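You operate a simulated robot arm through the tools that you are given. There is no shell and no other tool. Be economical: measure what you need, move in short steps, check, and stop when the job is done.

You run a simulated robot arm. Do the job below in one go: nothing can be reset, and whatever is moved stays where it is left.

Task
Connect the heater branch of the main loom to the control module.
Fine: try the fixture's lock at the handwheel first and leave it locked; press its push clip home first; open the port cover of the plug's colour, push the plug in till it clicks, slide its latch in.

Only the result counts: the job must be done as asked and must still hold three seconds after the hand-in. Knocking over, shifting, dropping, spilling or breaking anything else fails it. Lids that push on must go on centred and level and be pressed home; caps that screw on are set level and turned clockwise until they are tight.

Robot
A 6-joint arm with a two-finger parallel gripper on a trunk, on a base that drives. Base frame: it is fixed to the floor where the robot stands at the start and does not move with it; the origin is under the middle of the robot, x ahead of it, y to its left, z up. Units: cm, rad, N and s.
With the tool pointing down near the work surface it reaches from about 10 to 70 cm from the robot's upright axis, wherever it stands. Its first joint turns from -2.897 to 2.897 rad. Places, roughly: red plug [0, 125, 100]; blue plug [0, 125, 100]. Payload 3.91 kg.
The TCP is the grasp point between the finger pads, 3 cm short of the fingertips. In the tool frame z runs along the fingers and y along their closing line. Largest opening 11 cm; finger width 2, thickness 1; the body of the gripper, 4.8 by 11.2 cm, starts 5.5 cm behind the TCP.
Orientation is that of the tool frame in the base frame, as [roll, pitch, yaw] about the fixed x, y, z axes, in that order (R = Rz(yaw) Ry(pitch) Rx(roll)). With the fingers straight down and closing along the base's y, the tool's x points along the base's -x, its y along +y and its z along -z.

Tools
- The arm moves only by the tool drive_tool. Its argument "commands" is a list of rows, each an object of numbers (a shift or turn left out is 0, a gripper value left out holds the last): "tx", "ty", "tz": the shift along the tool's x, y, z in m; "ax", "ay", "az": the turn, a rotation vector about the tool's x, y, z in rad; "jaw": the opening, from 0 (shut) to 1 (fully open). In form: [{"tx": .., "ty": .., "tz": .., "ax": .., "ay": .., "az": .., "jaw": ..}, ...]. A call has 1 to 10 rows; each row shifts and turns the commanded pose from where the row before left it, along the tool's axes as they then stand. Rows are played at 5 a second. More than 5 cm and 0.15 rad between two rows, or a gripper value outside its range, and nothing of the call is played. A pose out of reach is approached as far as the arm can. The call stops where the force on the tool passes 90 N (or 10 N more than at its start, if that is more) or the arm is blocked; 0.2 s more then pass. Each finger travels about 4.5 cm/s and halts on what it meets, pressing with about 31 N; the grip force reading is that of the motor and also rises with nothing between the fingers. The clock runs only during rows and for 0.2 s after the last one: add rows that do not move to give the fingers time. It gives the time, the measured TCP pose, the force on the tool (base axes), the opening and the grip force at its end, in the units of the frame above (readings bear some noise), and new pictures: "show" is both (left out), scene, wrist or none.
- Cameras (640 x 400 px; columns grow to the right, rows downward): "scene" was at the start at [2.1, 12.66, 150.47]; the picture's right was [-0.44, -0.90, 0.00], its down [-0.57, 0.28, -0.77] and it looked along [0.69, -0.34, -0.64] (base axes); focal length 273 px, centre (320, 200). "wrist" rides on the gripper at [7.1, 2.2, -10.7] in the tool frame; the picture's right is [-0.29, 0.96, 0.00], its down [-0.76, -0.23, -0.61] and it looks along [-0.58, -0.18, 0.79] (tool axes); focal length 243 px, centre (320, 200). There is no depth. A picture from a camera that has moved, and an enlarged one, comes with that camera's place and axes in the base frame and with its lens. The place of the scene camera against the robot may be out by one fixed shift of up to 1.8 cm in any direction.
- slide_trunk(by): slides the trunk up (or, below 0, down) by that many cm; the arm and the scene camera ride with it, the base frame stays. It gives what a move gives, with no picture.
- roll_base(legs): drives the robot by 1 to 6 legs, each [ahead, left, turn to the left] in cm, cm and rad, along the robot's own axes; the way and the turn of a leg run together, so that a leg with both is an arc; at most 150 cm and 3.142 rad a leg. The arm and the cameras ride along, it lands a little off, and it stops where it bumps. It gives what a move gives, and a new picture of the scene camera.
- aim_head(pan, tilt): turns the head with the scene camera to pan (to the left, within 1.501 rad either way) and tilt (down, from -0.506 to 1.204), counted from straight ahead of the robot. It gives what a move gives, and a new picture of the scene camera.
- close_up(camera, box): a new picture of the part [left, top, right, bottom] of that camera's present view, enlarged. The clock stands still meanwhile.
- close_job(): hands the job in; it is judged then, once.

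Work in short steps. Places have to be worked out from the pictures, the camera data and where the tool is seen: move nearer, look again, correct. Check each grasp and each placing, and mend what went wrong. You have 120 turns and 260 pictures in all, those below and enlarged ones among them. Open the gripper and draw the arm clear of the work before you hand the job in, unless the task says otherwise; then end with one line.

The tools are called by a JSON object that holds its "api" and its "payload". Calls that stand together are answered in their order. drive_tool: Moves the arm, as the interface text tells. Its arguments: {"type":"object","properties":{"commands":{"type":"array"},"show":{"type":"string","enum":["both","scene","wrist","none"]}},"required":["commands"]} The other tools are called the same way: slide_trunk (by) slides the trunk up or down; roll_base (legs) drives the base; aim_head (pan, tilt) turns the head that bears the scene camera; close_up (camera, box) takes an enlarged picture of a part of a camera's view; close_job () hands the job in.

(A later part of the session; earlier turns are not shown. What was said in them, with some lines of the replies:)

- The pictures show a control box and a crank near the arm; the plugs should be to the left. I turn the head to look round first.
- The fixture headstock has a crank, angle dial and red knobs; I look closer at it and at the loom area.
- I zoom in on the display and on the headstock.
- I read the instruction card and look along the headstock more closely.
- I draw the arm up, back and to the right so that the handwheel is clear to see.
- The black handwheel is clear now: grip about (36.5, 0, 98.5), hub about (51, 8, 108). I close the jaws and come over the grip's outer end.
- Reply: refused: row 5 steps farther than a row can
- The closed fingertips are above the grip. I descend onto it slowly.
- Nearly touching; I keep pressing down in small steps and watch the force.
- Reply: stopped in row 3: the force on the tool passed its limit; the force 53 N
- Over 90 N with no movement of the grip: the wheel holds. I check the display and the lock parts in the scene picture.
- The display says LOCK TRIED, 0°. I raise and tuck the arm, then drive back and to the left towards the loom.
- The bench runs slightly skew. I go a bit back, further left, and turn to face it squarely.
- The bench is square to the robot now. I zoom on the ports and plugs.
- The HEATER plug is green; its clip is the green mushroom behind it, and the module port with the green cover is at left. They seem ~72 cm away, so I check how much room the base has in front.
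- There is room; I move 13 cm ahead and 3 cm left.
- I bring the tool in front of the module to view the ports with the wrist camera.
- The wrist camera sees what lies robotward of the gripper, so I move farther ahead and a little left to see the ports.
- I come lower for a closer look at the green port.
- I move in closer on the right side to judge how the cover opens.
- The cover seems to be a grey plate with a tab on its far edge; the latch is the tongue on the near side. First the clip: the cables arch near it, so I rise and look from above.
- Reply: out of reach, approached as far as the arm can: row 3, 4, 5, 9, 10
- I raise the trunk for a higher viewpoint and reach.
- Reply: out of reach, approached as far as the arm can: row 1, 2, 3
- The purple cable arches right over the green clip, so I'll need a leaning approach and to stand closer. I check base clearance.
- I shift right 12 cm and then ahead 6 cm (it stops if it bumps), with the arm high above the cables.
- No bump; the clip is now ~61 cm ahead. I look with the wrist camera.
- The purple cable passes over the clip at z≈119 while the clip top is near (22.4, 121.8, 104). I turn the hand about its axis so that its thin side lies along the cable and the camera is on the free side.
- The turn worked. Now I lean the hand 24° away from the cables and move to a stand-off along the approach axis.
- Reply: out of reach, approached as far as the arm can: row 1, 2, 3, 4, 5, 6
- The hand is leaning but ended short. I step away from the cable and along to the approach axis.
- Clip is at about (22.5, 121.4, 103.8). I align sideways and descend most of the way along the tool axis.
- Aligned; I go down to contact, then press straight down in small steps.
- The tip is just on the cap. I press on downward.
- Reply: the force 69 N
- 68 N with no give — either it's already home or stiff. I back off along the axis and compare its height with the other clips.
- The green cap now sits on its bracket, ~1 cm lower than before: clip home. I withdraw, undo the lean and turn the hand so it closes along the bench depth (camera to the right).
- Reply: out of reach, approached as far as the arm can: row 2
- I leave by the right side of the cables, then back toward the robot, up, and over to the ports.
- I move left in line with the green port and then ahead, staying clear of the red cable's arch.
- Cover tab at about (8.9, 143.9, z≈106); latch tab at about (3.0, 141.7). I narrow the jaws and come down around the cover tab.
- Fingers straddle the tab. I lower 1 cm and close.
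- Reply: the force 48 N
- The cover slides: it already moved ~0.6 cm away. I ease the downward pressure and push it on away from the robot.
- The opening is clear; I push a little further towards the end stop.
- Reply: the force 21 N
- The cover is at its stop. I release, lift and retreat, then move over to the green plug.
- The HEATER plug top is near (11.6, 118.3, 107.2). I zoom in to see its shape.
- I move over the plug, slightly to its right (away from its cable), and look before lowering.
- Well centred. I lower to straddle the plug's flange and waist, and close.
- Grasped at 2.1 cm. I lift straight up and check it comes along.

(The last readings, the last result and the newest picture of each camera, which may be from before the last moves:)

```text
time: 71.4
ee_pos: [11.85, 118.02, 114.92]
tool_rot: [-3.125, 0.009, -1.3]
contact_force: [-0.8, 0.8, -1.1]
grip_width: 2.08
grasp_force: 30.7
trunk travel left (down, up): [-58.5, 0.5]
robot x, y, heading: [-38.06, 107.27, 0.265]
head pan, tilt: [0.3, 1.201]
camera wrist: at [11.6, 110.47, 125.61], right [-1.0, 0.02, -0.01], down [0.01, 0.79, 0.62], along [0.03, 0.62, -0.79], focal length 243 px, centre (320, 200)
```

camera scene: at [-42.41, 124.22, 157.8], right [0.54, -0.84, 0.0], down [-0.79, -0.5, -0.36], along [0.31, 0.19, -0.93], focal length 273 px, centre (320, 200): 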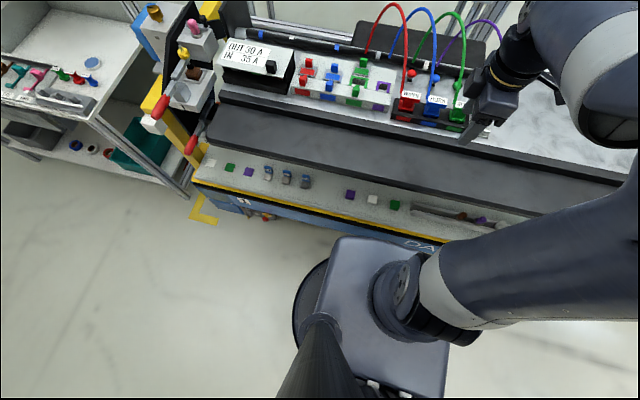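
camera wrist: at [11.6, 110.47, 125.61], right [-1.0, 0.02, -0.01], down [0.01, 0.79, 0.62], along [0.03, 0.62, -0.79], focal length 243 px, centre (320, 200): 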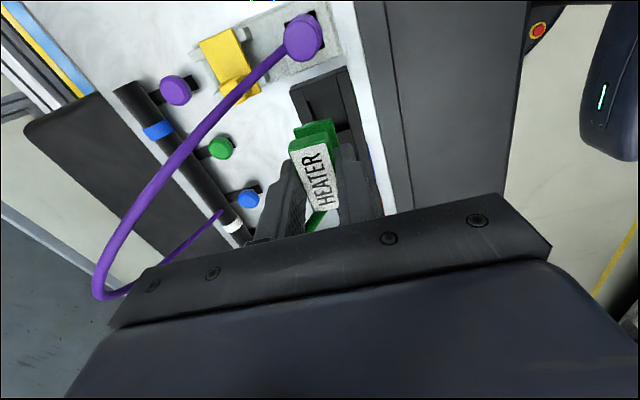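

The plug is out. I go back toward the robot, then left to the port line.

{"api": "drive_tool", "payload": {"commands": [{"tz": -0.015}, {"ty": 0.04}, {"ty": 0.04}, {"tx": -0.05}, {"tx": -0.05}, {"tx": -0.05}, {"tx": -0.05}, {"tx": -0.045}]}}

```text
time: 73.2
ee_pos: [-2.8, 139.72, 116.67]
tool_rot: [-3.126, 0.007, -1.299]
contact_force: [0.4, -0.2, -0.8]
grip_width: 2.09
grasp_force: 31.0
trunk travel left (down, up): [-58.5, 0.5]
robot x, y, heading: [-37.57, 107.0, 0.263]
head pan, tilt: [0.3, 1.201]
camera scene: at [-42.41, 124.3, 157.79], right [0.54, -0.84, 0.0], down [-0.79, -0.5, -0.36], along [0.31, 0.19, -0.93], focal length 273 px, centre (320, 200)
camera wrist: at [-2.92, 132.09, 127.43], right [-1.0, 0.02, -0.01], down [0.01, 0.79, 0.62], along [0.03, 0.62, -0.79], focal length 243 px, centre (320, 200)
```

scene: 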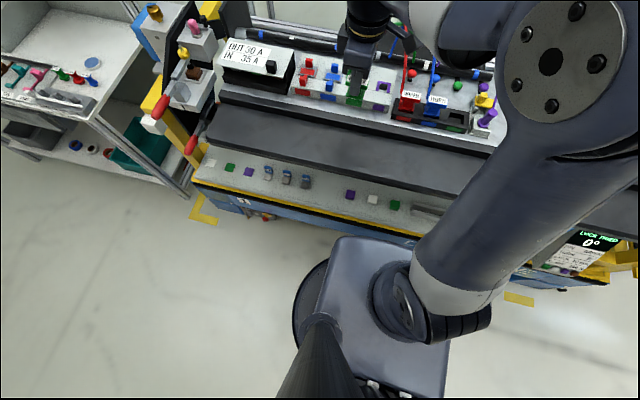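
wrist: 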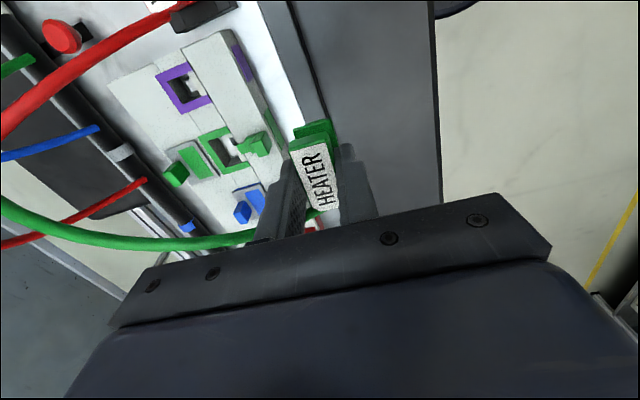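

I refine the port's place from this clear view.

{"api": "close_up", "payload": {"camera": "wrist", "box": [140, 50, 300, 210]}}

```text
2.50 times, centred on (220, 130) of wrist
camera zoom: at [-2.92, 132.09, 127.43], right [-1.0, 0.02, -0.01], down [0.01, 0.79, 0.62], along [0.03, 0.62, -0.79], focal length 606 px, centre (570, 375)
```

zoom: 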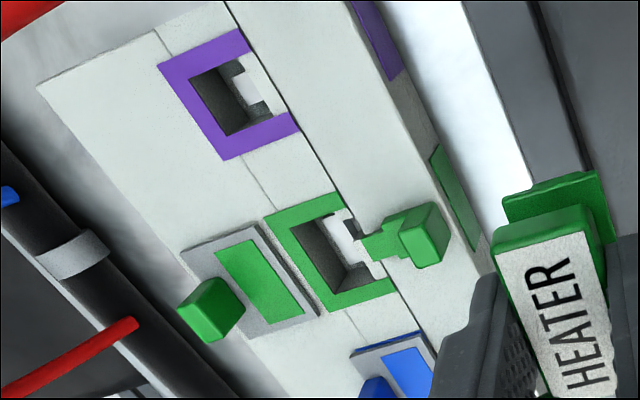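

Port centre ≈ (7.05, 143.25). I bring the plug over it and lower part-way.

{"api": "drive_tool", "payload": {"commands": [{"ty": -0.04, "tx": -0.005}, {"ty": -0.04}, {"ty": -0.026}, {"tz": 0.03}], "show": "wrist"}}

{"api": "close_up", "payload": {"camera": "wrist", "box": [240, 60, 440, 220]}}

{"api": "aim_head", "payload": {"pan": 0.35, "tilt": 0.85}}

{"api": "close_up", "payload": {"camera": "scene", "box": [250, 100, 410, 240]}}

```text
time: 74.2
ee_pos: [7.67, 142.93, 113.7]
tool_rot: [-3.125, 0.008, -1.302]
contact_force: [0.1, -0.3, -0.8]
grip_width: 2.08
grasp_force: 30.8
trunk travel left (down, up): [-58.5, 0.5]
robot x, y, heading: [-37.64, 106.98, 0.268]
head pan, tilt: [0.3, 1.201]
camera wrist: at [7.37, 135.34, 124.34], right [-1.0, 0.02, -0.01], down [0.01, 0.79, 0.62], along [0.03, 0.62, -0.79], focal length 243 px, centre (320, 200)
```

wrist: 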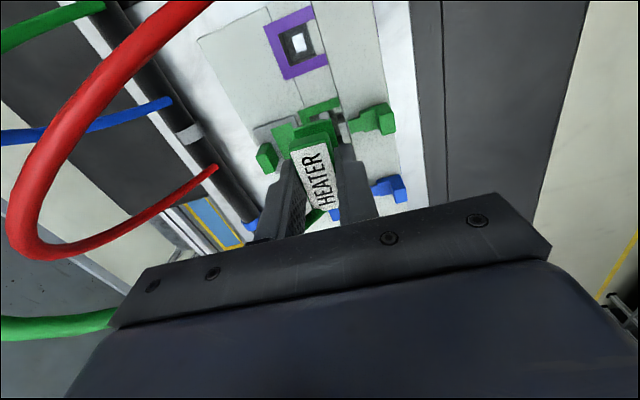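

```text
2.50 times, centred on (340, 140) of wrist
camera zoom: at [7.37, 135.34, 124.34], right [-1.0, 0.02, -0.01], down [0.01, 0.79, 0.62], along [0.03, 0.62, -0.79], focal length 606 px, centre (270, 350)
```

zoom: 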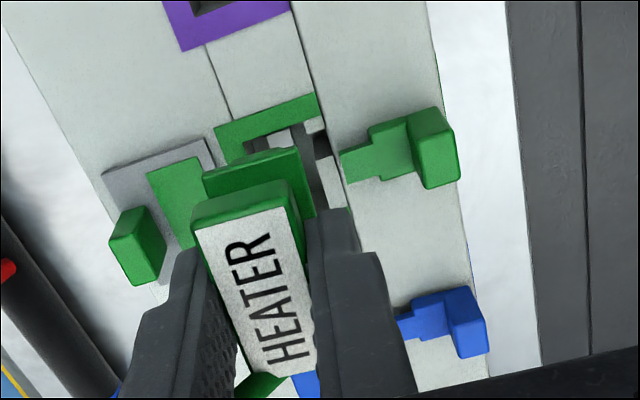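

```text
time: 75.0
ee_pos: [7.44, 142.93, 113.86]
tool_rot: [-3.126, 0.009, -1.301]
contact_force: [0.0, 0.3, -0.8]
grip_width: 2.06
grasp_force: 31.4
trunk travel left (down, up): [-58.5, 0.5]
robot x, y, heading: [-37.72, 106.57, 0.263]
head pan, tilt: [0.351, 0.85]
camera scene: at [-40.75, 125.77, 160.16], right [0.58, -0.82, 0.0], down [-0.61, -0.43, -0.66], along [0.54, 0.38, -0.75], focal length 273 px, centre (320, 200)
```

scene: 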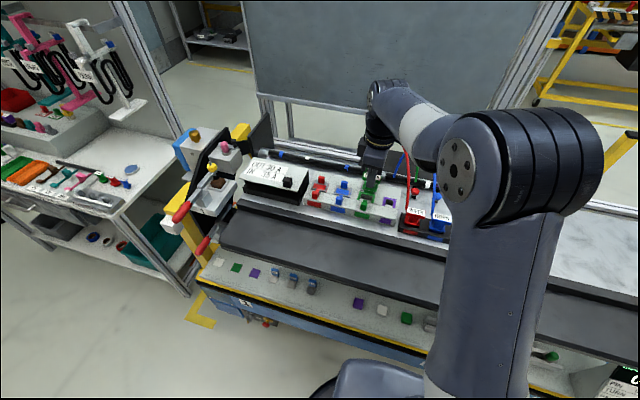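

```text
2.86 times, centred on (330, 170) of scene
camera zoom: at [-40.75, 125.77, 160.16], right [0.58, -0.82, 0.0], down [-0.61, -0.43, -0.66], along [0.54, 0.38, -0.75], focal length 781 px, centre (291, 286)
```

zoom: 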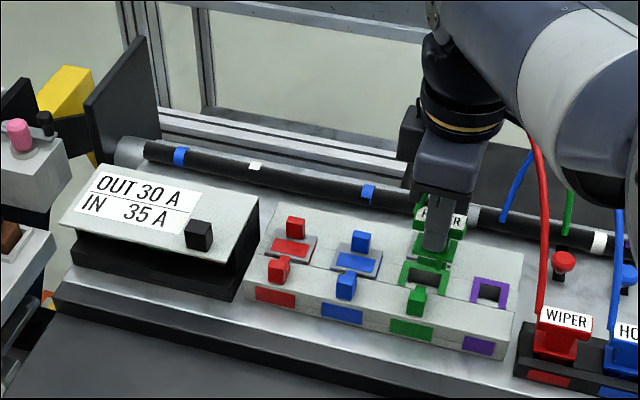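

The plug seems about 0.5 cm too far from the robot relative to the hole. I correct and lower in small steps, watching the force.

{"api": "drive_tool", "payload": {"commands": [{"ty": 0.005, "tx": -0.002}, {"tz": 0.01}, {"tz": 0.005}, {"tz": 0.005}], "show": "none"}}

{"api": "close_up", "payload": {"camera": "wrist", "box": [240, 60, 440, 220]}}

{"api": "close_up", "payload": {"camera": "scene", "box": [330, 160, 410, 230]}}

```text
time: 76.0
ee_pos: [7.22, 142.81, 111.77]
tool_rot: [-3.126, 0.01, -1.298]
contact_force: [-0.3, 0.9, -0.2]
grip_width: 2.1
grasp_force: 30.7
trunk travel left (down, up): [-58.5, 0.5]
robot x, y, heading: [-37.61, 107.11, 0.272]
head pan, tilt: [0.351, 0.85]
```

```text
2.50 times, centred on (340, 140) of wrist
camera zoom: at [6.97, 135.38, 122.31], right [-1.0, 0.02, -0.01], down [0.01, 0.79, 0.62], along [0.03, 0.62, -0.79], focal length 606 px, centre (270, 350)
```

zoom: 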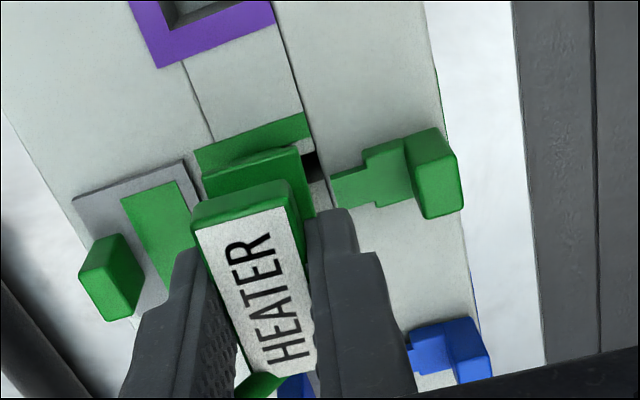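

```text
5.71 times, centred on (370, 195) of scene
camera zoom: at [-40.75, 125.77, 160.17], right [0.58, -0.82, 0.0], down [-0.61, -0.43, -0.66], along [0.54, 0.38, -0.75], focal length 1562 px, centre (34, 229)
```

zoom: 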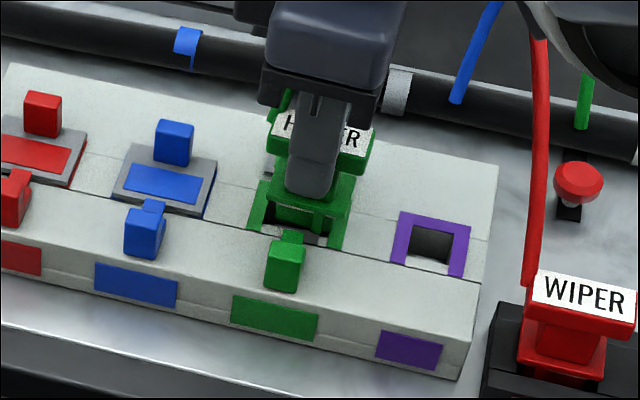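

The bottom flange is centred on the port frame in depth but ~0.3 cm too far right. I shift left 3 mm and go down further.

{"api": "drive_tool", "payload": {"commands": [{"tx": -0.003}, {"tz": 0.004}, {"tz": 0.004}, {"tz": 0.003}], "show": "none"}}

{"api": "close_up", "payload": {"camera": "wrist", "box": [240, 60, 440, 220]}}

{"api": "close_up", "payload": {"camera": "scene", "box": [330, 160, 410, 230]}}

```text
time: 77.0
ee_pos: [7.03, 143.12, 110.48]
tool_rot: [-3.127, 0.01, -1.3]
contact_force: [0.2, 0.1, -0.8]
grip_width: 2.06
grasp_force: 30.7
trunk travel left (down, up): [-58.5, 0.5]
robot x, y, heading: [-37.96, 107.17, 0.27]
head pan, tilt: [0.351, 0.85]
```

```text
2.50 times, centred on (340, 140) of wrist
camera zoom: at [6.88, 135.69, 121.18], right [-1.0, 0.02, -0.01], down [0.01, 0.79, 0.62], along [0.03, 0.62, -0.79], focal length 606 px, centre (270, 350)
```

zoom: 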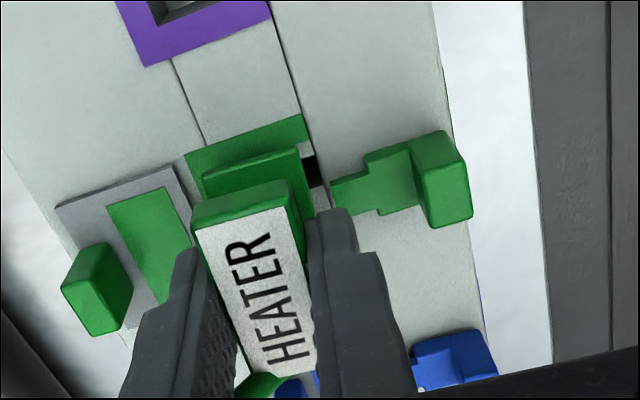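

```text
5.71 times, centred on (370, 195) of scene
camera zoom: at [-40.75, 125.78, 160.17], right [0.58, -0.82, 0.0], down [-0.61, -0.43, -0.66], along [0.54, 0.38, -0.75], focal length 1562 px, centre (34, 229)
```

zoom: 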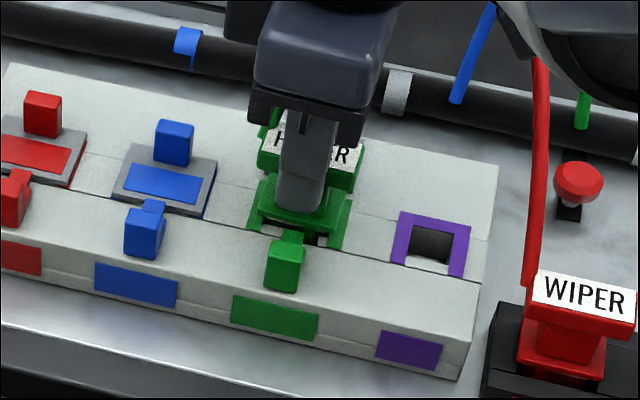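

The plug's nose is in the hole with no force. I push on down.

{"api": "drive_tool", "payload": {"commands": [{"tz": 0.003}, {"tz": 0.003}, {"tz": 0.003}, {"tz": 0.003}, {"tz": 0.003}], "show": "none"}}

{"api": "close_up", "payload": {"camera": "scene", "box": [330, 160, 410, 230]}}

```text
time: 78.2
ee_pos: [7.12, 143.19, 109.12]
tool_rot: [-3.124, 0.008, -1.299]
contact_force: [-0.8, -3.3, 38.1]
grip_width: 2.21
grasp_force: 30.9
trunk travel left (down, up): [-58.5, 0.5]
robot x, y, heading: [-37.51, 106.65, 0.26]
head pan, tilt: [0.351, 0.85]
```

```text
5.71 times, centred on (370, 195) of scene
camera zoom: at [-40.82, 125.67, 160.19], right [0.58, -0.82, 0.0], down [-0.61, -0.43, -0.66], along [0.54, 0.38, -0.75], focal length 1562 px, centre (34, 229)
```

zoom: 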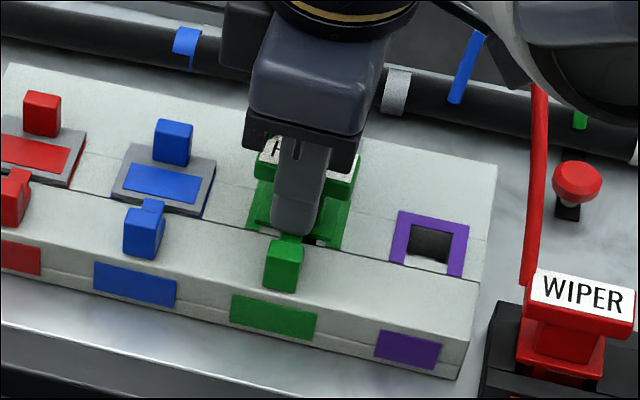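

Resistance of 38 N now; I check the wrist view for whether the flange is on the port.

{"api": "close_up", "payload": {"camera": "wrist", "box": [240, 80, 440, 220]}}

```text
2.86 times, centred on (340, 150) of wrist
camera zoom: at [6.84, 135.67, 119.67], right [-1.0, 0.02, -0.01], down [0.01, 0.79, 0.62], along [0.03, 0.62, -0.79], focal length 693 px, centre (263, 343)
```

zoom: 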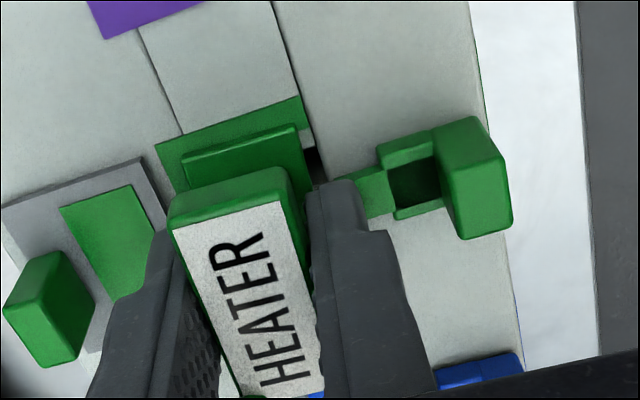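

{"api": "close_up", "payload": {"camera": "wrist", "box": [320, 100, 420, 170]}}

{"api": "close_up", "payload": {"camera": "scene", "box": [355, 180, 395, 215]}}

```text
5.71 times, centred on (370, 135) of wrist
camera zoom: at [6.84, 135.67, 119.67], right [-1.0, 0.02, -0.01], down [0.01, 0.79, 0.62], along [0.03, 0.62, -0.79], focal length 1386 px, centre (34, 571)
```

zoom: 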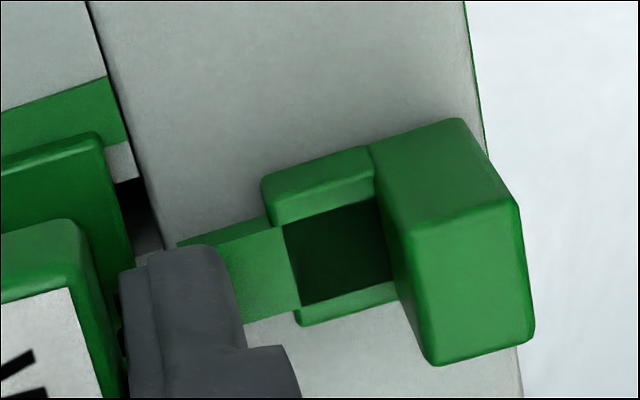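

```text
11.43 times, centred on (375, 198) of scene
camera zoom: at [-40.82, 125.67, 160.19], right [0.58, -0.82, 0.0], down [-0.61, -0.43, -0.66], along [0.54, 0.38, -0.75], focal length 3124 px, centre (-309, 229)
```

zoom: 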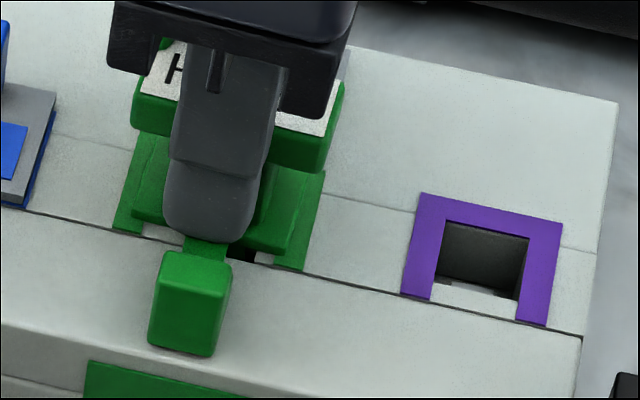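

The flange seems close to seated. I press a bit more for the click.

{"api": "drive_tool", "payload": {"commands": [{"tz": 0.002}, {"tz": 0.002}, {"tz": 0.002}, {"tz": 0.002}, {"tz": 0.002}], "show": "none"}}

{"api": "close_up", "payload": {"camera": "wrist", "box": [240, 80, 440, 220]}}

{"api": "close_up", "payload": {"camera": "scene", "box": [345, 170, 405, 220]}}

```text
time: 79.4
ee_pos: [7.13, 143.17, 108.98]
tool_rot: [-3.107, 0.019, -1.3]
contact_force: [0.4, -3.6, 73.3]
grip_width: 2.19
grasp_force: 0.2
trunk travel left (down, up): [-58.5, 0.5]
robot x, y, heading: [-37.63, 107.16, 0.264]
head pan, tilt: [0.351, 0.85]
```

```text
2.86 times, centred on (340, 150) of wrist
camera zoom: at [6.67, 135.5, 119.55], right [-1.0, 0.02, -0.03], down [0.0, 0.78, 0.63], along [0.04, 0.63, -0.78], focal length 693 px, centre (263, 343)
```

zoom: 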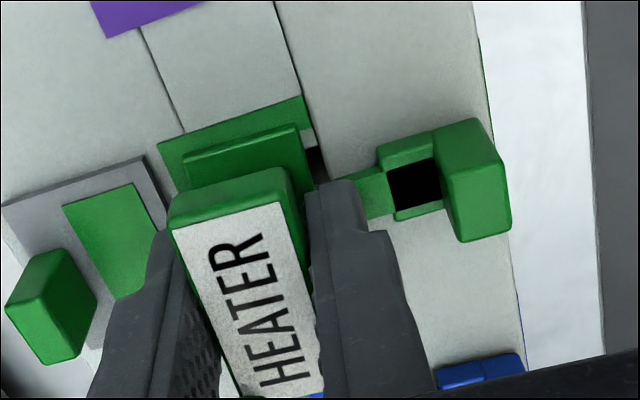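

```text
8.00 times, centred on (375, 195) of scene
camera zoom: at [-41.21, 125.32, 160.26], right [0.58, -0.82, 0.0], down [-0.61, -0.43, -0.66], along [0.54, 0.38, -0.75], focal length 2186 px, centre (-120, 240)
```

zoom: 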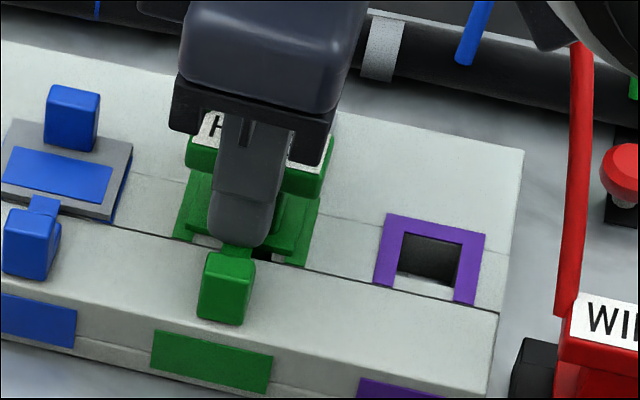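

It is solid at 73 N. I open a little, lift off, and inspect the plug and the display.

{"api": "drive_tool", "payload": {"commands": [{"tz": -0.002, "jaw": 0.28}, {}, {"tz": -0.02}, {"tz": -0.03}, {"tz": -0.03}], "show": "wrist"}}

{"api": "close_up", "payload": {"camera": "wrist", "box": [260, 60, 420, 200]}}

{"api": "close_up", "payload": {"camera": "scene", "box": [345, 170, 405, 220]}}

{"api": "aim_head", "payload": {"pan": -0.5, "tilt": 0.9}}

```text
time: 80.6
ee_pos: [6.87, 143.14, 116.15]
tool_rot: [-3.126, 0.009, -1.301]
contact_force: [0.2, 0.5, 0.3]
grip_width: 3.09
grasp_force: 0.2
trunk travel left (down, up): [-58.5, 0.5]
robot x, y, heading: [-37.76, 107.15, 0.265]
head pan, tilt: [0.351, 0.85]
camera wrist: at [6.72, 135.68, 126.79], right [-1.0, 0.02, -0.01], down [0.01, 0.79, 0.62], along [0.02, 0.62, -0.79], focal length 243 px, centre (320, 200)
```

wrist: 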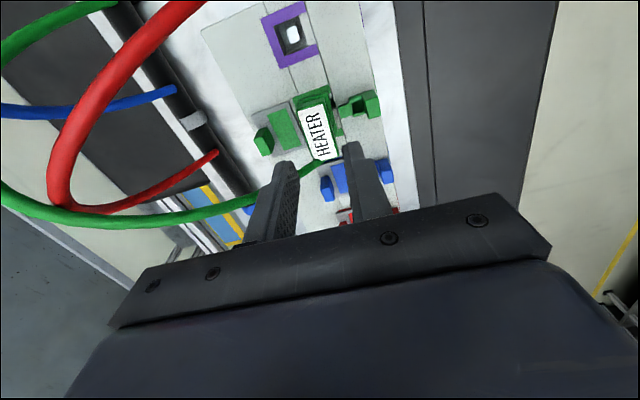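

```text
2.86 times, centred on (340, 130) of wrist
camera zoom: at [6.72, 135.68, 126.79], right [-1.0, 0.02, -0.01], down [0.01, 0.79, 0.62], along [0.02, 0.62, -0.79], focal length 693 px, centre (263, 400)
```

zoom: 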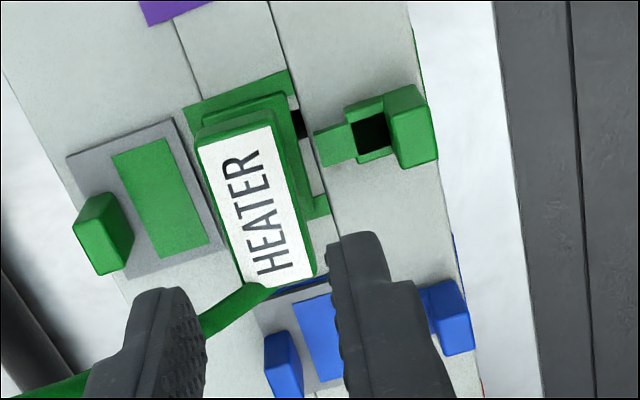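

```text
8.00 times, centred on (375, 195) of scene
camera zoom: at [-40.79, 125.74, 160.15], right [0.58, -0.82, 0.0], down [-0.61, -0.43, -0.66], along [0.54, 0.38, -0.75], focal length 2186 px, centre (-120, 240)
```

zoom: 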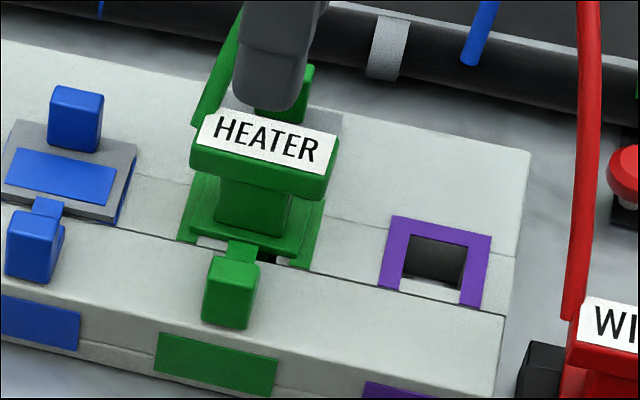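

```text
time: 81.8
ee_pos: [6.94, 143.21, 116.22]
tool_rot: [-3.127, 0.008, -1.302]
contact_force: [0.6, -0.1, 0.3]
grip_width: 3.07
grasp_force: 0.0
trunk travel left (down, up): [-58.5, 0.5]
robot x, y, heading: [-37.47, 107.1, 0.266]
head pan, tilt: [-0.499, 0.901]
camera scene: at [-39.78, 119.51, 159.78], right [-0.23, -0.97, 0.0], down [-0.76, 0.18, -0.62], along [0.6, -0.14, -0.78], focal length 273 px, centre (320, 200)
```

scene: 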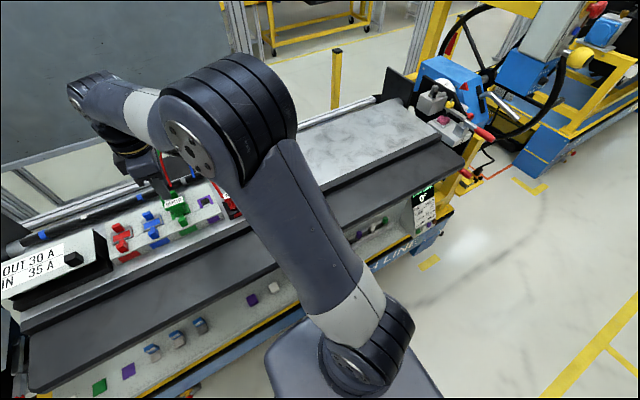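

Plug seated, display still fine. Now the latch: closed fingers go down on the robot side of its tab (≈U 40), to push it in.

{"api": "drive_tool", "payload": {"commands": [{"ty": 0.04, "jaw": 0}, {"ty": 0.033, "tx": 0.005}, {"tz": 0.03}, {"tz": 0.03}], "show": "wrist"}}

{"api": "close_up", "payload": {"camera": "wrist", "box": [220, 60, 400, 200]}}

```text
time: 82.8
ee_pos: [0.11, 140.9, 110.24]
tool_rot: [-3.126, 0.01, -1.302]
contact_force: [0.3, 0.0, -0.3]
grip_width: 0.02
grasp_force: 31.1
trunk travel left (down, up): [-58.5, 0.5]
robot x, y, heading: [-37.87, 106.96, 0.267]
head pan, tilt: [-0.499, 0.901]
camera wrist: at [-0.15, 133.3, 120.78], right [-1.0, 0.02, -0.01], down [0.01, 0.79, 0.62], along [0.03, 0.62, -0.79], focal length 243 px, centre (320, 200)
```

wrist: 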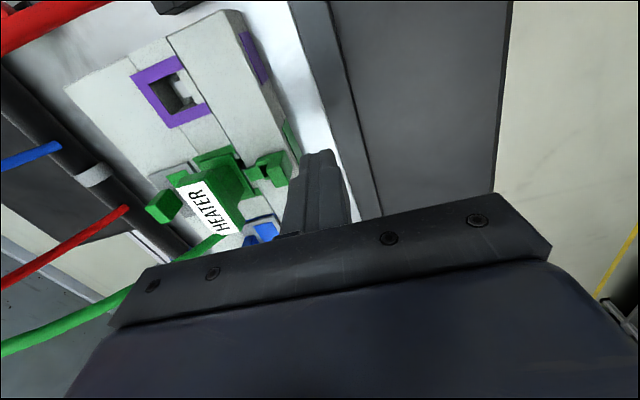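

```text
2.86 times, centred on (310, 130) of wrist
camera zoom: at [-0.15, 133.3, 120.78], right [-1.0, 0.02, -0.01], down [0.01, 0.79, 0.62], along [0.03, 0.62, -0.79], focal length 693 px, centre (349, 400)
```

zoom: 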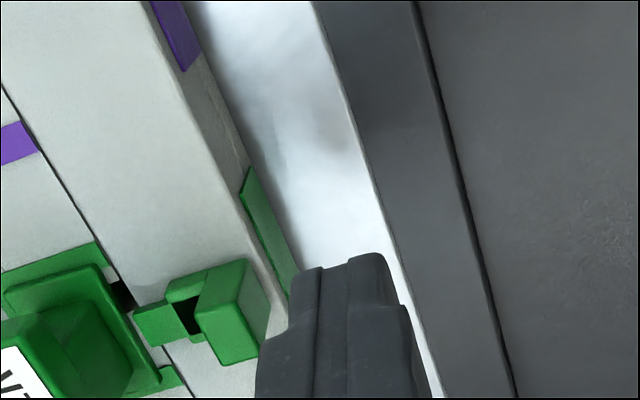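

Aligned with the tab. I lower to tip height 105.6 and push inward in small steps.

{"api": "drive_tool", "payload": {"commands": [{"tz": 0.015}, {"ty": -0.01}, {"ty": -0.005}, {"ty": -0.005}, {"ty": -0.005}], "show": "wrist"}}

{"api": "close_up", "payload": {"camera": "wrist", "box": [220, 60, 400, 200]}}

```text
time: 84.0
ee_pos: [2.19, 141.41, 108.54]
tool_rot: [-3.13, 0.008, -1.297]
contact_force: [-18.3, -3.8, 0.6]
grip_width: 0.01
grasp_force: 31.0
trunk travel left (down, up): [-58.5, 0.5]
robot x, y, heading: [-37.72, 106.59, 0.266]
head pan, tilt: [-0.499, 0.901]
camera wrist: at [2.07, 133.95, 119.24], right [-1.0, 0.02, -0.01], down [0.01, 0.79, 0.62], along [0.02, 0.62, -0.79], focal length 243 px, centre (320, 200)
```

wrist: 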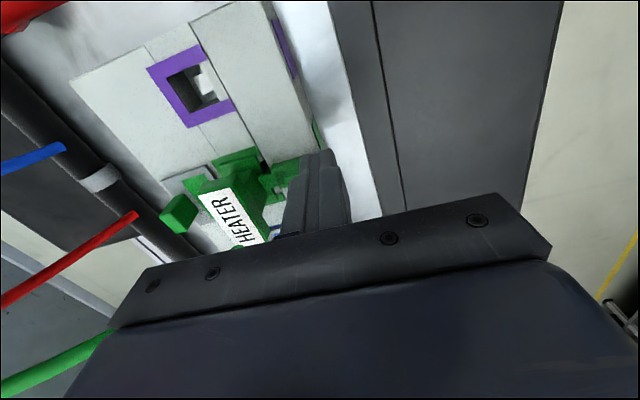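

```text
2.86 times, centred on (310, 130) of wrist
camera zoom: at [2.07, 133.95, 119.24], right [-1.0, 0.02, -0.01], down [0.01, 0.79, 0.62], along [0.02, 0.62, -0.79], focal length 693 px, centre (349, 400)
```

zoom: 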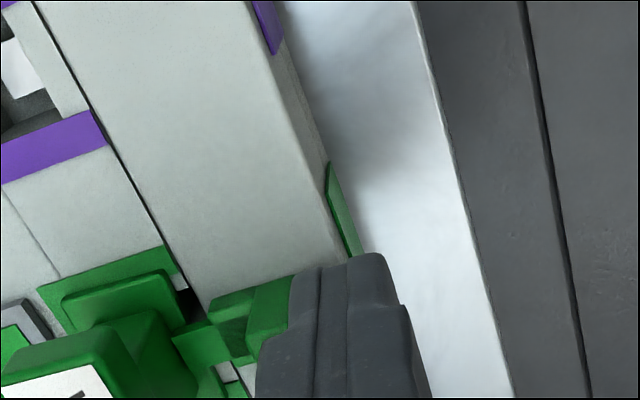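

The latch is moving (18 N). I push on.

{"api": "drive_tool", "payload": {"commands": [{"ty": -0.004}, {"ty": -0.004}, {"ty": -0.004}, {"ty": -0.004}], "show": "none"}}

{"api": "close_up", "payload": {"camera": "wrist", "box": [220, 60, 400, 200]}}

```text
time: 85.0
ee_pos: [2.26, 141.55, 108.61]
tool_rot: [3.133, 0.0, -1.296]
contact_force: [-86.5, -17.6, 0.3]
grip_width: 0.0
grasp_force: 31.3
trunk travel left (down, up): [-58.5, 0.5]
robot x, y, heading: [-37.76, 106.88, 0.266]
head pan, tilt: [-0.499, 0.901]
```

```text
2.86 times, centred on (310, 130) of wrist
camera zoom: at [2.41, 134.13, 119.37], right [-1.0, 0.02, 0.01], down [0.02, 0.8, 0.61], along [0.01, 0.61, -0.8], focal length 693 px, centre (349, 400)
```

zoom: 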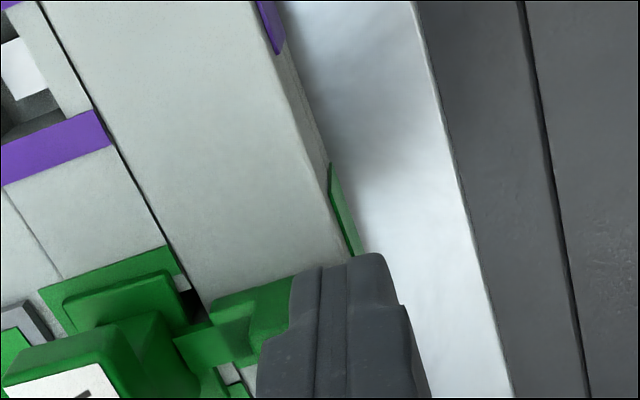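

Stopped firmly at 86 N. I back off and inspect the latch and plug.

{"api": "drive_tool", "payload": {"commands": [{"ty": 0.015}, {"ty": 0.03}, {"tz": -0.04}, {"tz": -0.04, "ty": -0.02}], "show": "wrist"}}

{"api": "close_up", "payload": {"camera": "wrist", "box": [180, 60, 340, 200]}}

{"api": "aim_head", "payload": {"pan": 0.35, "tilt": 0.85}}

{"api": "close_up", "payload": {"camera": "scene", "box": [340, 160, 400, 220]}}

```text
time: 86.0
ee_pos: [1.94, 141.14, 116.64]
tool_rot: [-3.125, 0.008, -1.302]
contact_force: [-0.9, 0.3, 0.1]
grip_width: 0.01
grasp_force: 31.4
trunk travel left (down, up): [-58.5, 0.5]
robot x, y, heading: [-37.7, 106.89, 0.264]
head pan, tilt: [-0.499, 0.901]
camera wrist: at [1.67, 133.62, 127.31], right [-1.0, 0.03, -0.01], down [0.01, 0.79, 0.62], along [0.03, 0.62, -0.79], focal length 243 px, centre (320, 200)
```

wrist: 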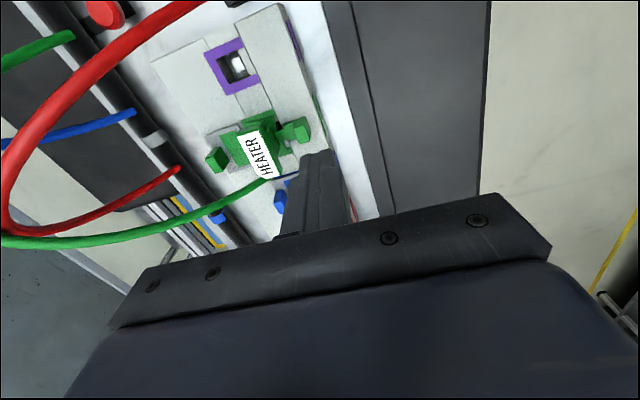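

```text
2.86 times, centred on (260, 130) of wrist
camera zoom: at [1.67, 133.62, 127.31], right [-1.0, 0.03, -0.01], down [0.01, 0.79, 0.62], along [0.03, 0.62, -0.79], focal length 693 px, centre (491, 400)
```

zoom: 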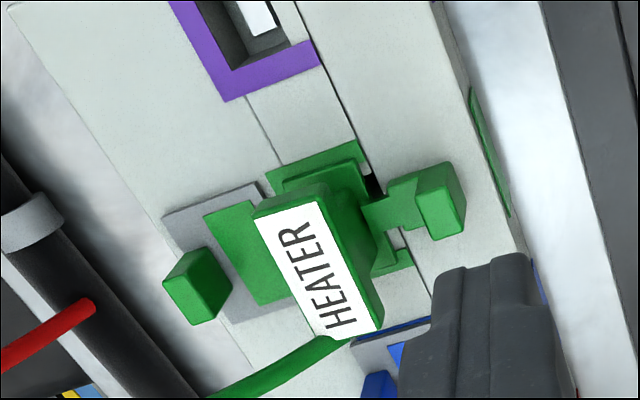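

```text
time: 87.2
ee_pos: [1.76, 141.17, 116.57]
tool_rot: [-3.126, 0.008, -1.299]
contact_force: [-0.4, 0.5, 0.0]
grip_width: 0.01
grasp_force: 31.3
trunk travel left (down, up): [-58.5, 0.5]
robot x, y, heading: [-38.1, 106.61, 0.261]
head pan, tilt: [0.351, 0.85]
camera scene: at [-40.75, 125.77, 160.17], right [0.58, -0.82, 0.0], down [-0.61, -0.43, -0.66], along [0.54, 0.38, -0.75], focal length 273 px, centre (320, 200)
```

scene: 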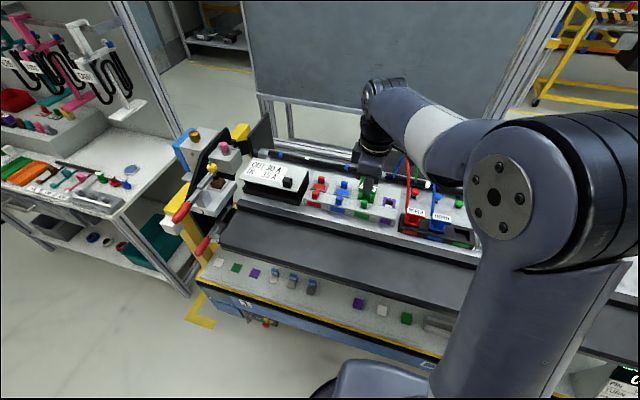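

```text
6.67 times, centred on (370, 190) of scene
camera zoom: at [-40.75, 125.77, 160.17], right [0.58, -0.82, 0.0], down [-0.61, -0.43, -0.66], along [0.54, 0.38, -0.75], focal length 1822 px, centre (-13, 267)
```

zoom: 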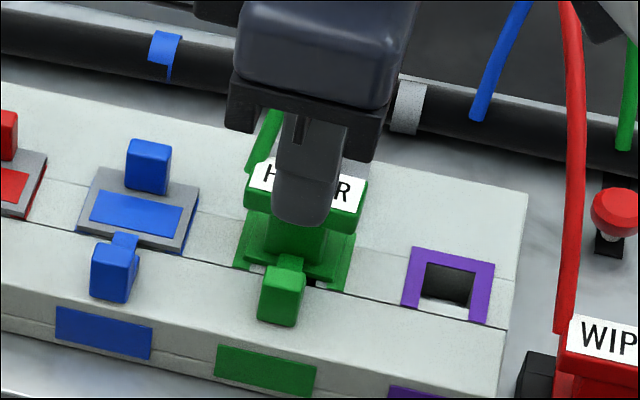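

The latch moved ~1 cm and its tongue reaches the plug. I zoom in closely to verify it's fully in.

{"api": "close_up", "payload": {"camera": "wrist", "box": [240, 95, 320, 155]}}

{"api": "close_up", "payload": {"camera": "scene", "box": [345, 175, 385, 215]}}

{"api": "aim_head", "payload": {"pan": -0.6, "tilt": 0.85}}

{"api": "close_up", "payload": {"camera": "scene", "box": [380, 160, 480, 240]}}

```text
6.67 times, centred on (280, 125) of wrist
camera zoom: at [1.6, 133.65, 127.23], right [-1.0, 0.02, -0.01], down [0.01, 0.79, 0.62], along [0.03, 0.62, -0.79], focal length 1618 px, centre (587, 700)
```

zoom: 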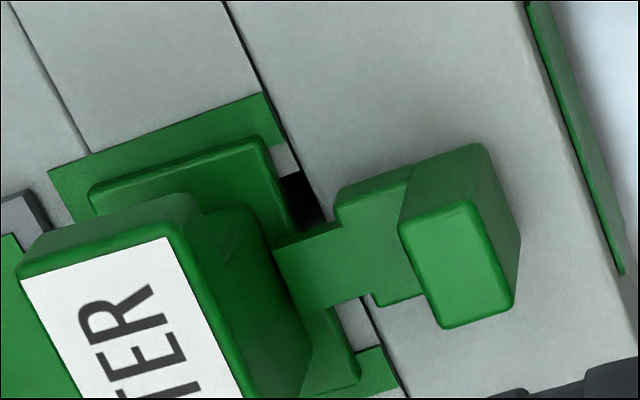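

```text
10.00 times, centred on (365, 195) of scene
camera zoom: at [-40.75, 125.77, 160.17], right [0.58, -0.82, 0.0], down [-0.61, -0.43, -0.66], along [0.54, 0.38, -0.75], focal length 2733 px, centre (-130, 250)
```

zoom: 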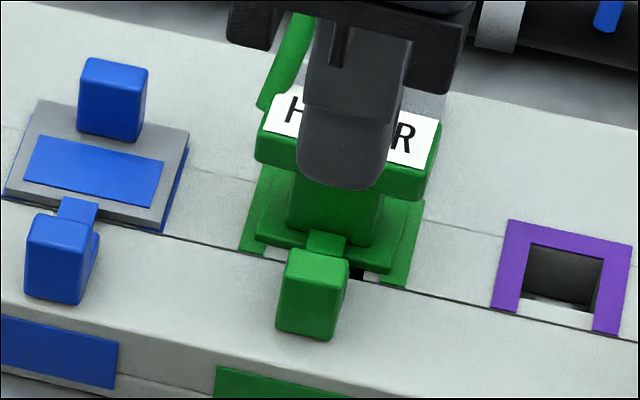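

```text
time: 88.4
ee_pos: [1.76, 141.15, 116.6]
tool_rot: [-3.126, 0.01, -1.301]
contact_force: [0.2, -0.4, -0.5]
grip_width: 0.0
grasp_force: 31.3
trunk travel left (down, up): [-58.5, 0.5]
robot x, y, heading: [-37.65, 106.85, 0.266]
head pan, tilt: [-0.6, 0.85]
camera scene: at [-39.74, 118.69, 160.17], right [-0.33, -0.94, 0.0], down [-0.71, 0.25, -0.66], along [0.62, -0.22, -0.75], focal length 273 px, centre (320, 200)
```

scene: 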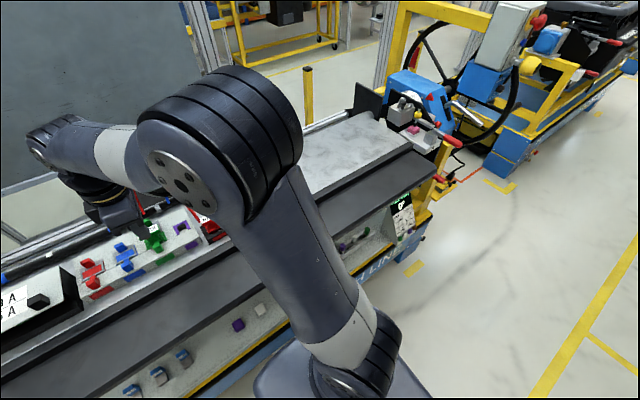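

```text
5.00 times, centred on (430, 200) of scene
camera zoom: at [-39.74, 118.69, 160.17], right [-0.33, -0.94, 0.0], down [-0.71, 0.25, -0.66], along [0.62, -0.22, -0.75], focal length 1366 px, centre (-230, 200)
```

zoom: 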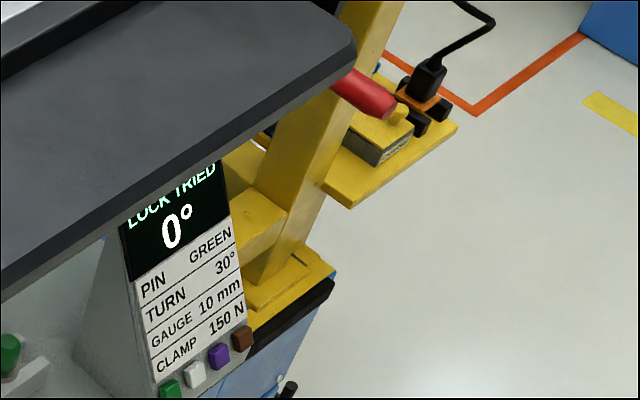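

The tongue lies over the plug's bottom flange up to the waist: latch in. To be sure of the click I press once on the plug's top with closed fingers.

{"api": "drive_tool", "payload": {"commands": [{"ty": -0.03}, {"ty": -0.027, "tx": -0.003}, {"tz": 0.03}, {"tz": 0.02}, {"tz": 0.005}, {"tz": 0.005}, {"tz": 0.004}, {"tz": 0.004}, {"tz": 0.004}, {"tz": 0.004}], "show": "wrist"}}

```text
time: 89.9
ee_pos: [7.28, 143.08, 112.04]
tool_rot: [-3.092, 0.023, -1.3]
contact_force: [-8.7, -9.1, 34.7]
grip_width: 0.0
grasp_force: 31.2
trunk travel left (down, up): [-58.5, 0.5]
robot x, y, heading: [-37.89, 106.72, 0.265]
head pan, tilt: [-0.6, 0.85]
stopped in row 7: the force on the tool passed its limit (the readings are from after the stop); the commanded pose is now the measured one
camera wrist: at [6.77, 135.39, 122.61], right [-1.0, 0.02, -0.04], down [-0.01, 0.77, 0.64], along [0.05, 0.64, -0.77], focal length 243 px, centre (320, 200)
```

wrist: 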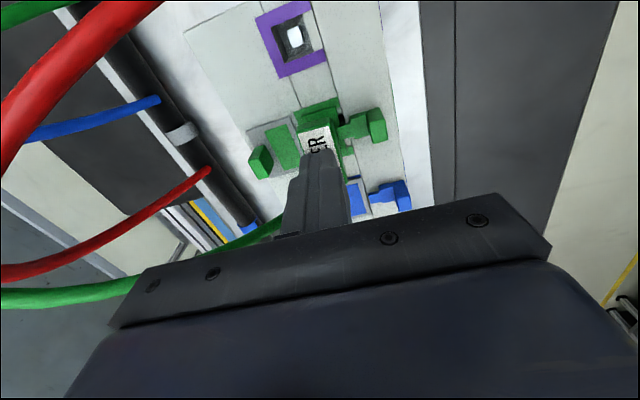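

Rock solid at over 90 N. I withdraw up and back toward the robot, and open the gripper.

{"api": "drive_tool", "payload": {"commands": [{"tz": -0.03}, {"tz": -0.02}, {"ty": 0.05, "jaw": 0.5}, {"ty": 0.05}, {"ty": 0.05}, {"ty": 0.05}], "show": "wrist"}}

{"api": "aim_head", "payload": {"pan": 0.2, "tilt": 0.7}}

{"api": "close_up", "payload": {"camera": "scene", "box": [250, 130, 510, 270]}}

```text
time: 91.3
ee_pos: [-12.35, 137.6, 115.6]
tool_rot: [-3.101, 0.021, -1.3]
contact_force: [-0.5, -0.1, 0.6]
grip_width: 5.51
grasp_force: 0.1
trunk travel left (down, up): [-58.5, 0.5]
robot x, y, heading: [-38.24, 106.68, 0.26]
head pan, tilt: [-0.6, 0.85]
camera wrist: at [-12.76, 130.01, 126.21], right [-1.0, 0.03, -0.03], down [0.0, 0.78, 0.63], along [0.04, 0.63, -0.77], focal length 243 px, centre (320, 200)
```

wrist: 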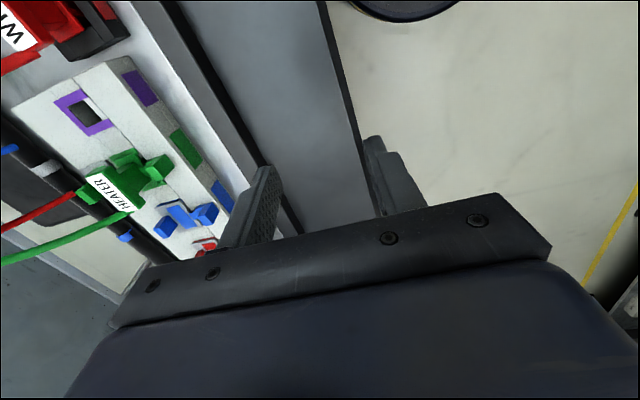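

```text
time: 92.4
ee_pos: [-12.23, 137.77, 115.73]
tool_rot: [-3.101, 0.018, -1.301]
contact_force: [-0.2, -0.5, 0.2]
grip_width: 5.51
grasp_force: 0.1
trunk travel left (down, up): [-58.5, 0.5]
robot x, y, heading: [-37.59, 106.83, 0.268]
head pan, tilt: [0.201, 0.7]
camera scene: at [-39.54, 125.06, 161.39], right [0.45, -0.89, 0.0], down [-0.58, -0.29, -0.76], along [0.68, 0.34, -0.64], focal length 273 px, centre (320, 200)
```

scene: 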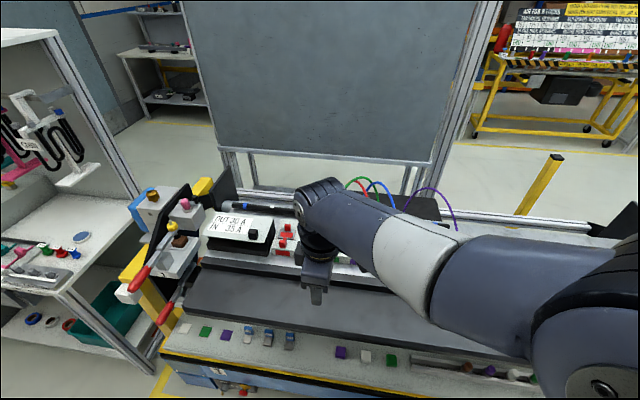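

```text
2.46 times, centred on (380, 200) of scene
camera zoom: at [-39.54, 125.06, 161.39], right [0.45, -0.89, 0.0], down [-0.58, -0.29, -0.76], along [0.68, 0.34, -0.64], focal length 673 px, centre (172, 200)
```

zoom: 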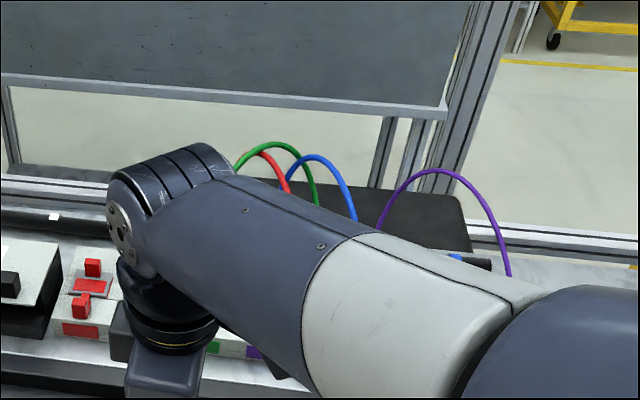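

I back the robot off 20 cm with the arm clear and take a last look.

{"api": "drive_tool", "payload": {"commands": [{"tz": -0.03}, {"ty": 0.05}, {"tx": 0.05}, {"tx": 0.05}, {"tx": 0.05}, {"tx": 0.05}, {"tx": 0.05}, {"tx": 0.05}, {"tx": 0.05}], "show": "none"}}

{"api": "roll_base", "payload": {"legs": [[-15, 0, 0]]}}

{"api": "close_up", "payload": {"camera": "scene", "box": [270, 100, 450, 220]}}

```text
time: 94.4
ee_pos: [-7.6, 102.38, 118.18]
tool_rot: [-3.102, 0.021, -1.3]
contact_force: [-0.1, 0.1, 0.1]
grip_width: 5.51
grasp_force: 0.1
trunk travel left (down, up): [-58.5, 0.5]
robot x, y, heading: [-38.02, 107.23, 0.264]
head pan, tilt: [0.201, 0.7]
```

```text
time: 95.8
ee_pos: [-22.08, 98.56, 118.3]
tool_rot: [-3.102, 0.019, -1.298]
contact_force: [0.1, 0.8, 0.4]
grip_width: 5.49
grasp_force: 0.0
trunk travel left (down, up): [-58.5, 0.5]
robot x, y, heading: [-52.4, 102.95, 0.267]
head pan, tilt: [0.201, 0.7]
camera scene: at [-54.08, 121.11, 161.4], right [0.45, -0.89, 0.0], down [-0.57, -0.29, -0.77], along [0.68, 0.34, -0.64], focal length 273 px, centre (320, 200)
```

scene: 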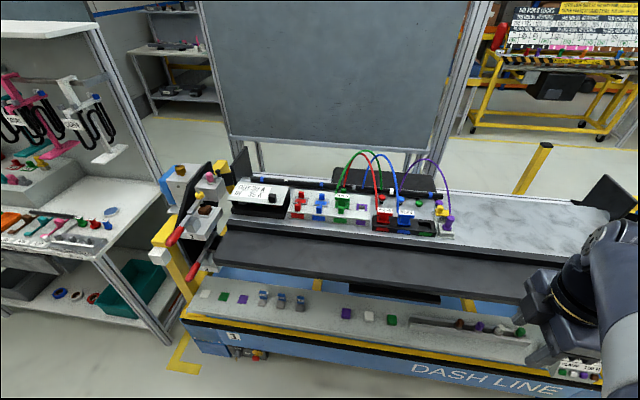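

```text
3.33 times, centred on (360, 160) of scene
camera zoom: at [-54.08, 121.11, 161.4], right [0.45, -0.89, 0.0], down [-0.57, -0.29, -0.77], along [0.68, 0.34, -0.64], focal length 911 px, centre (187, 333)
```

zoom: 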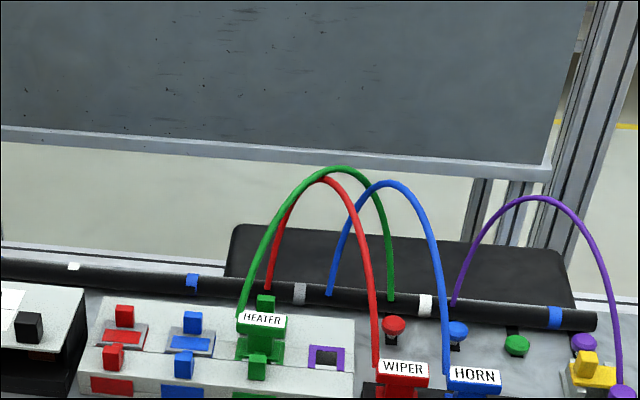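

The heater plug stands level in the green port with its latch in, the green clip sits lower than its neighbours, and nothing else has moved. I hand in.

{"api": "close_job", "payload": {}}

```text
The job is handed in.
```

I connected the heater branch (green plug) to the green port on the control module. At the handwheel the fixture's lock held against about 90 N, and it was left locked. The green push clip is pressed home. The port cover is open, the plug is pushed in as far as it goes, and its latch is slid in. I couldn't confirm the click directly, but the plug did not move when I pressed on it with over 90 N.
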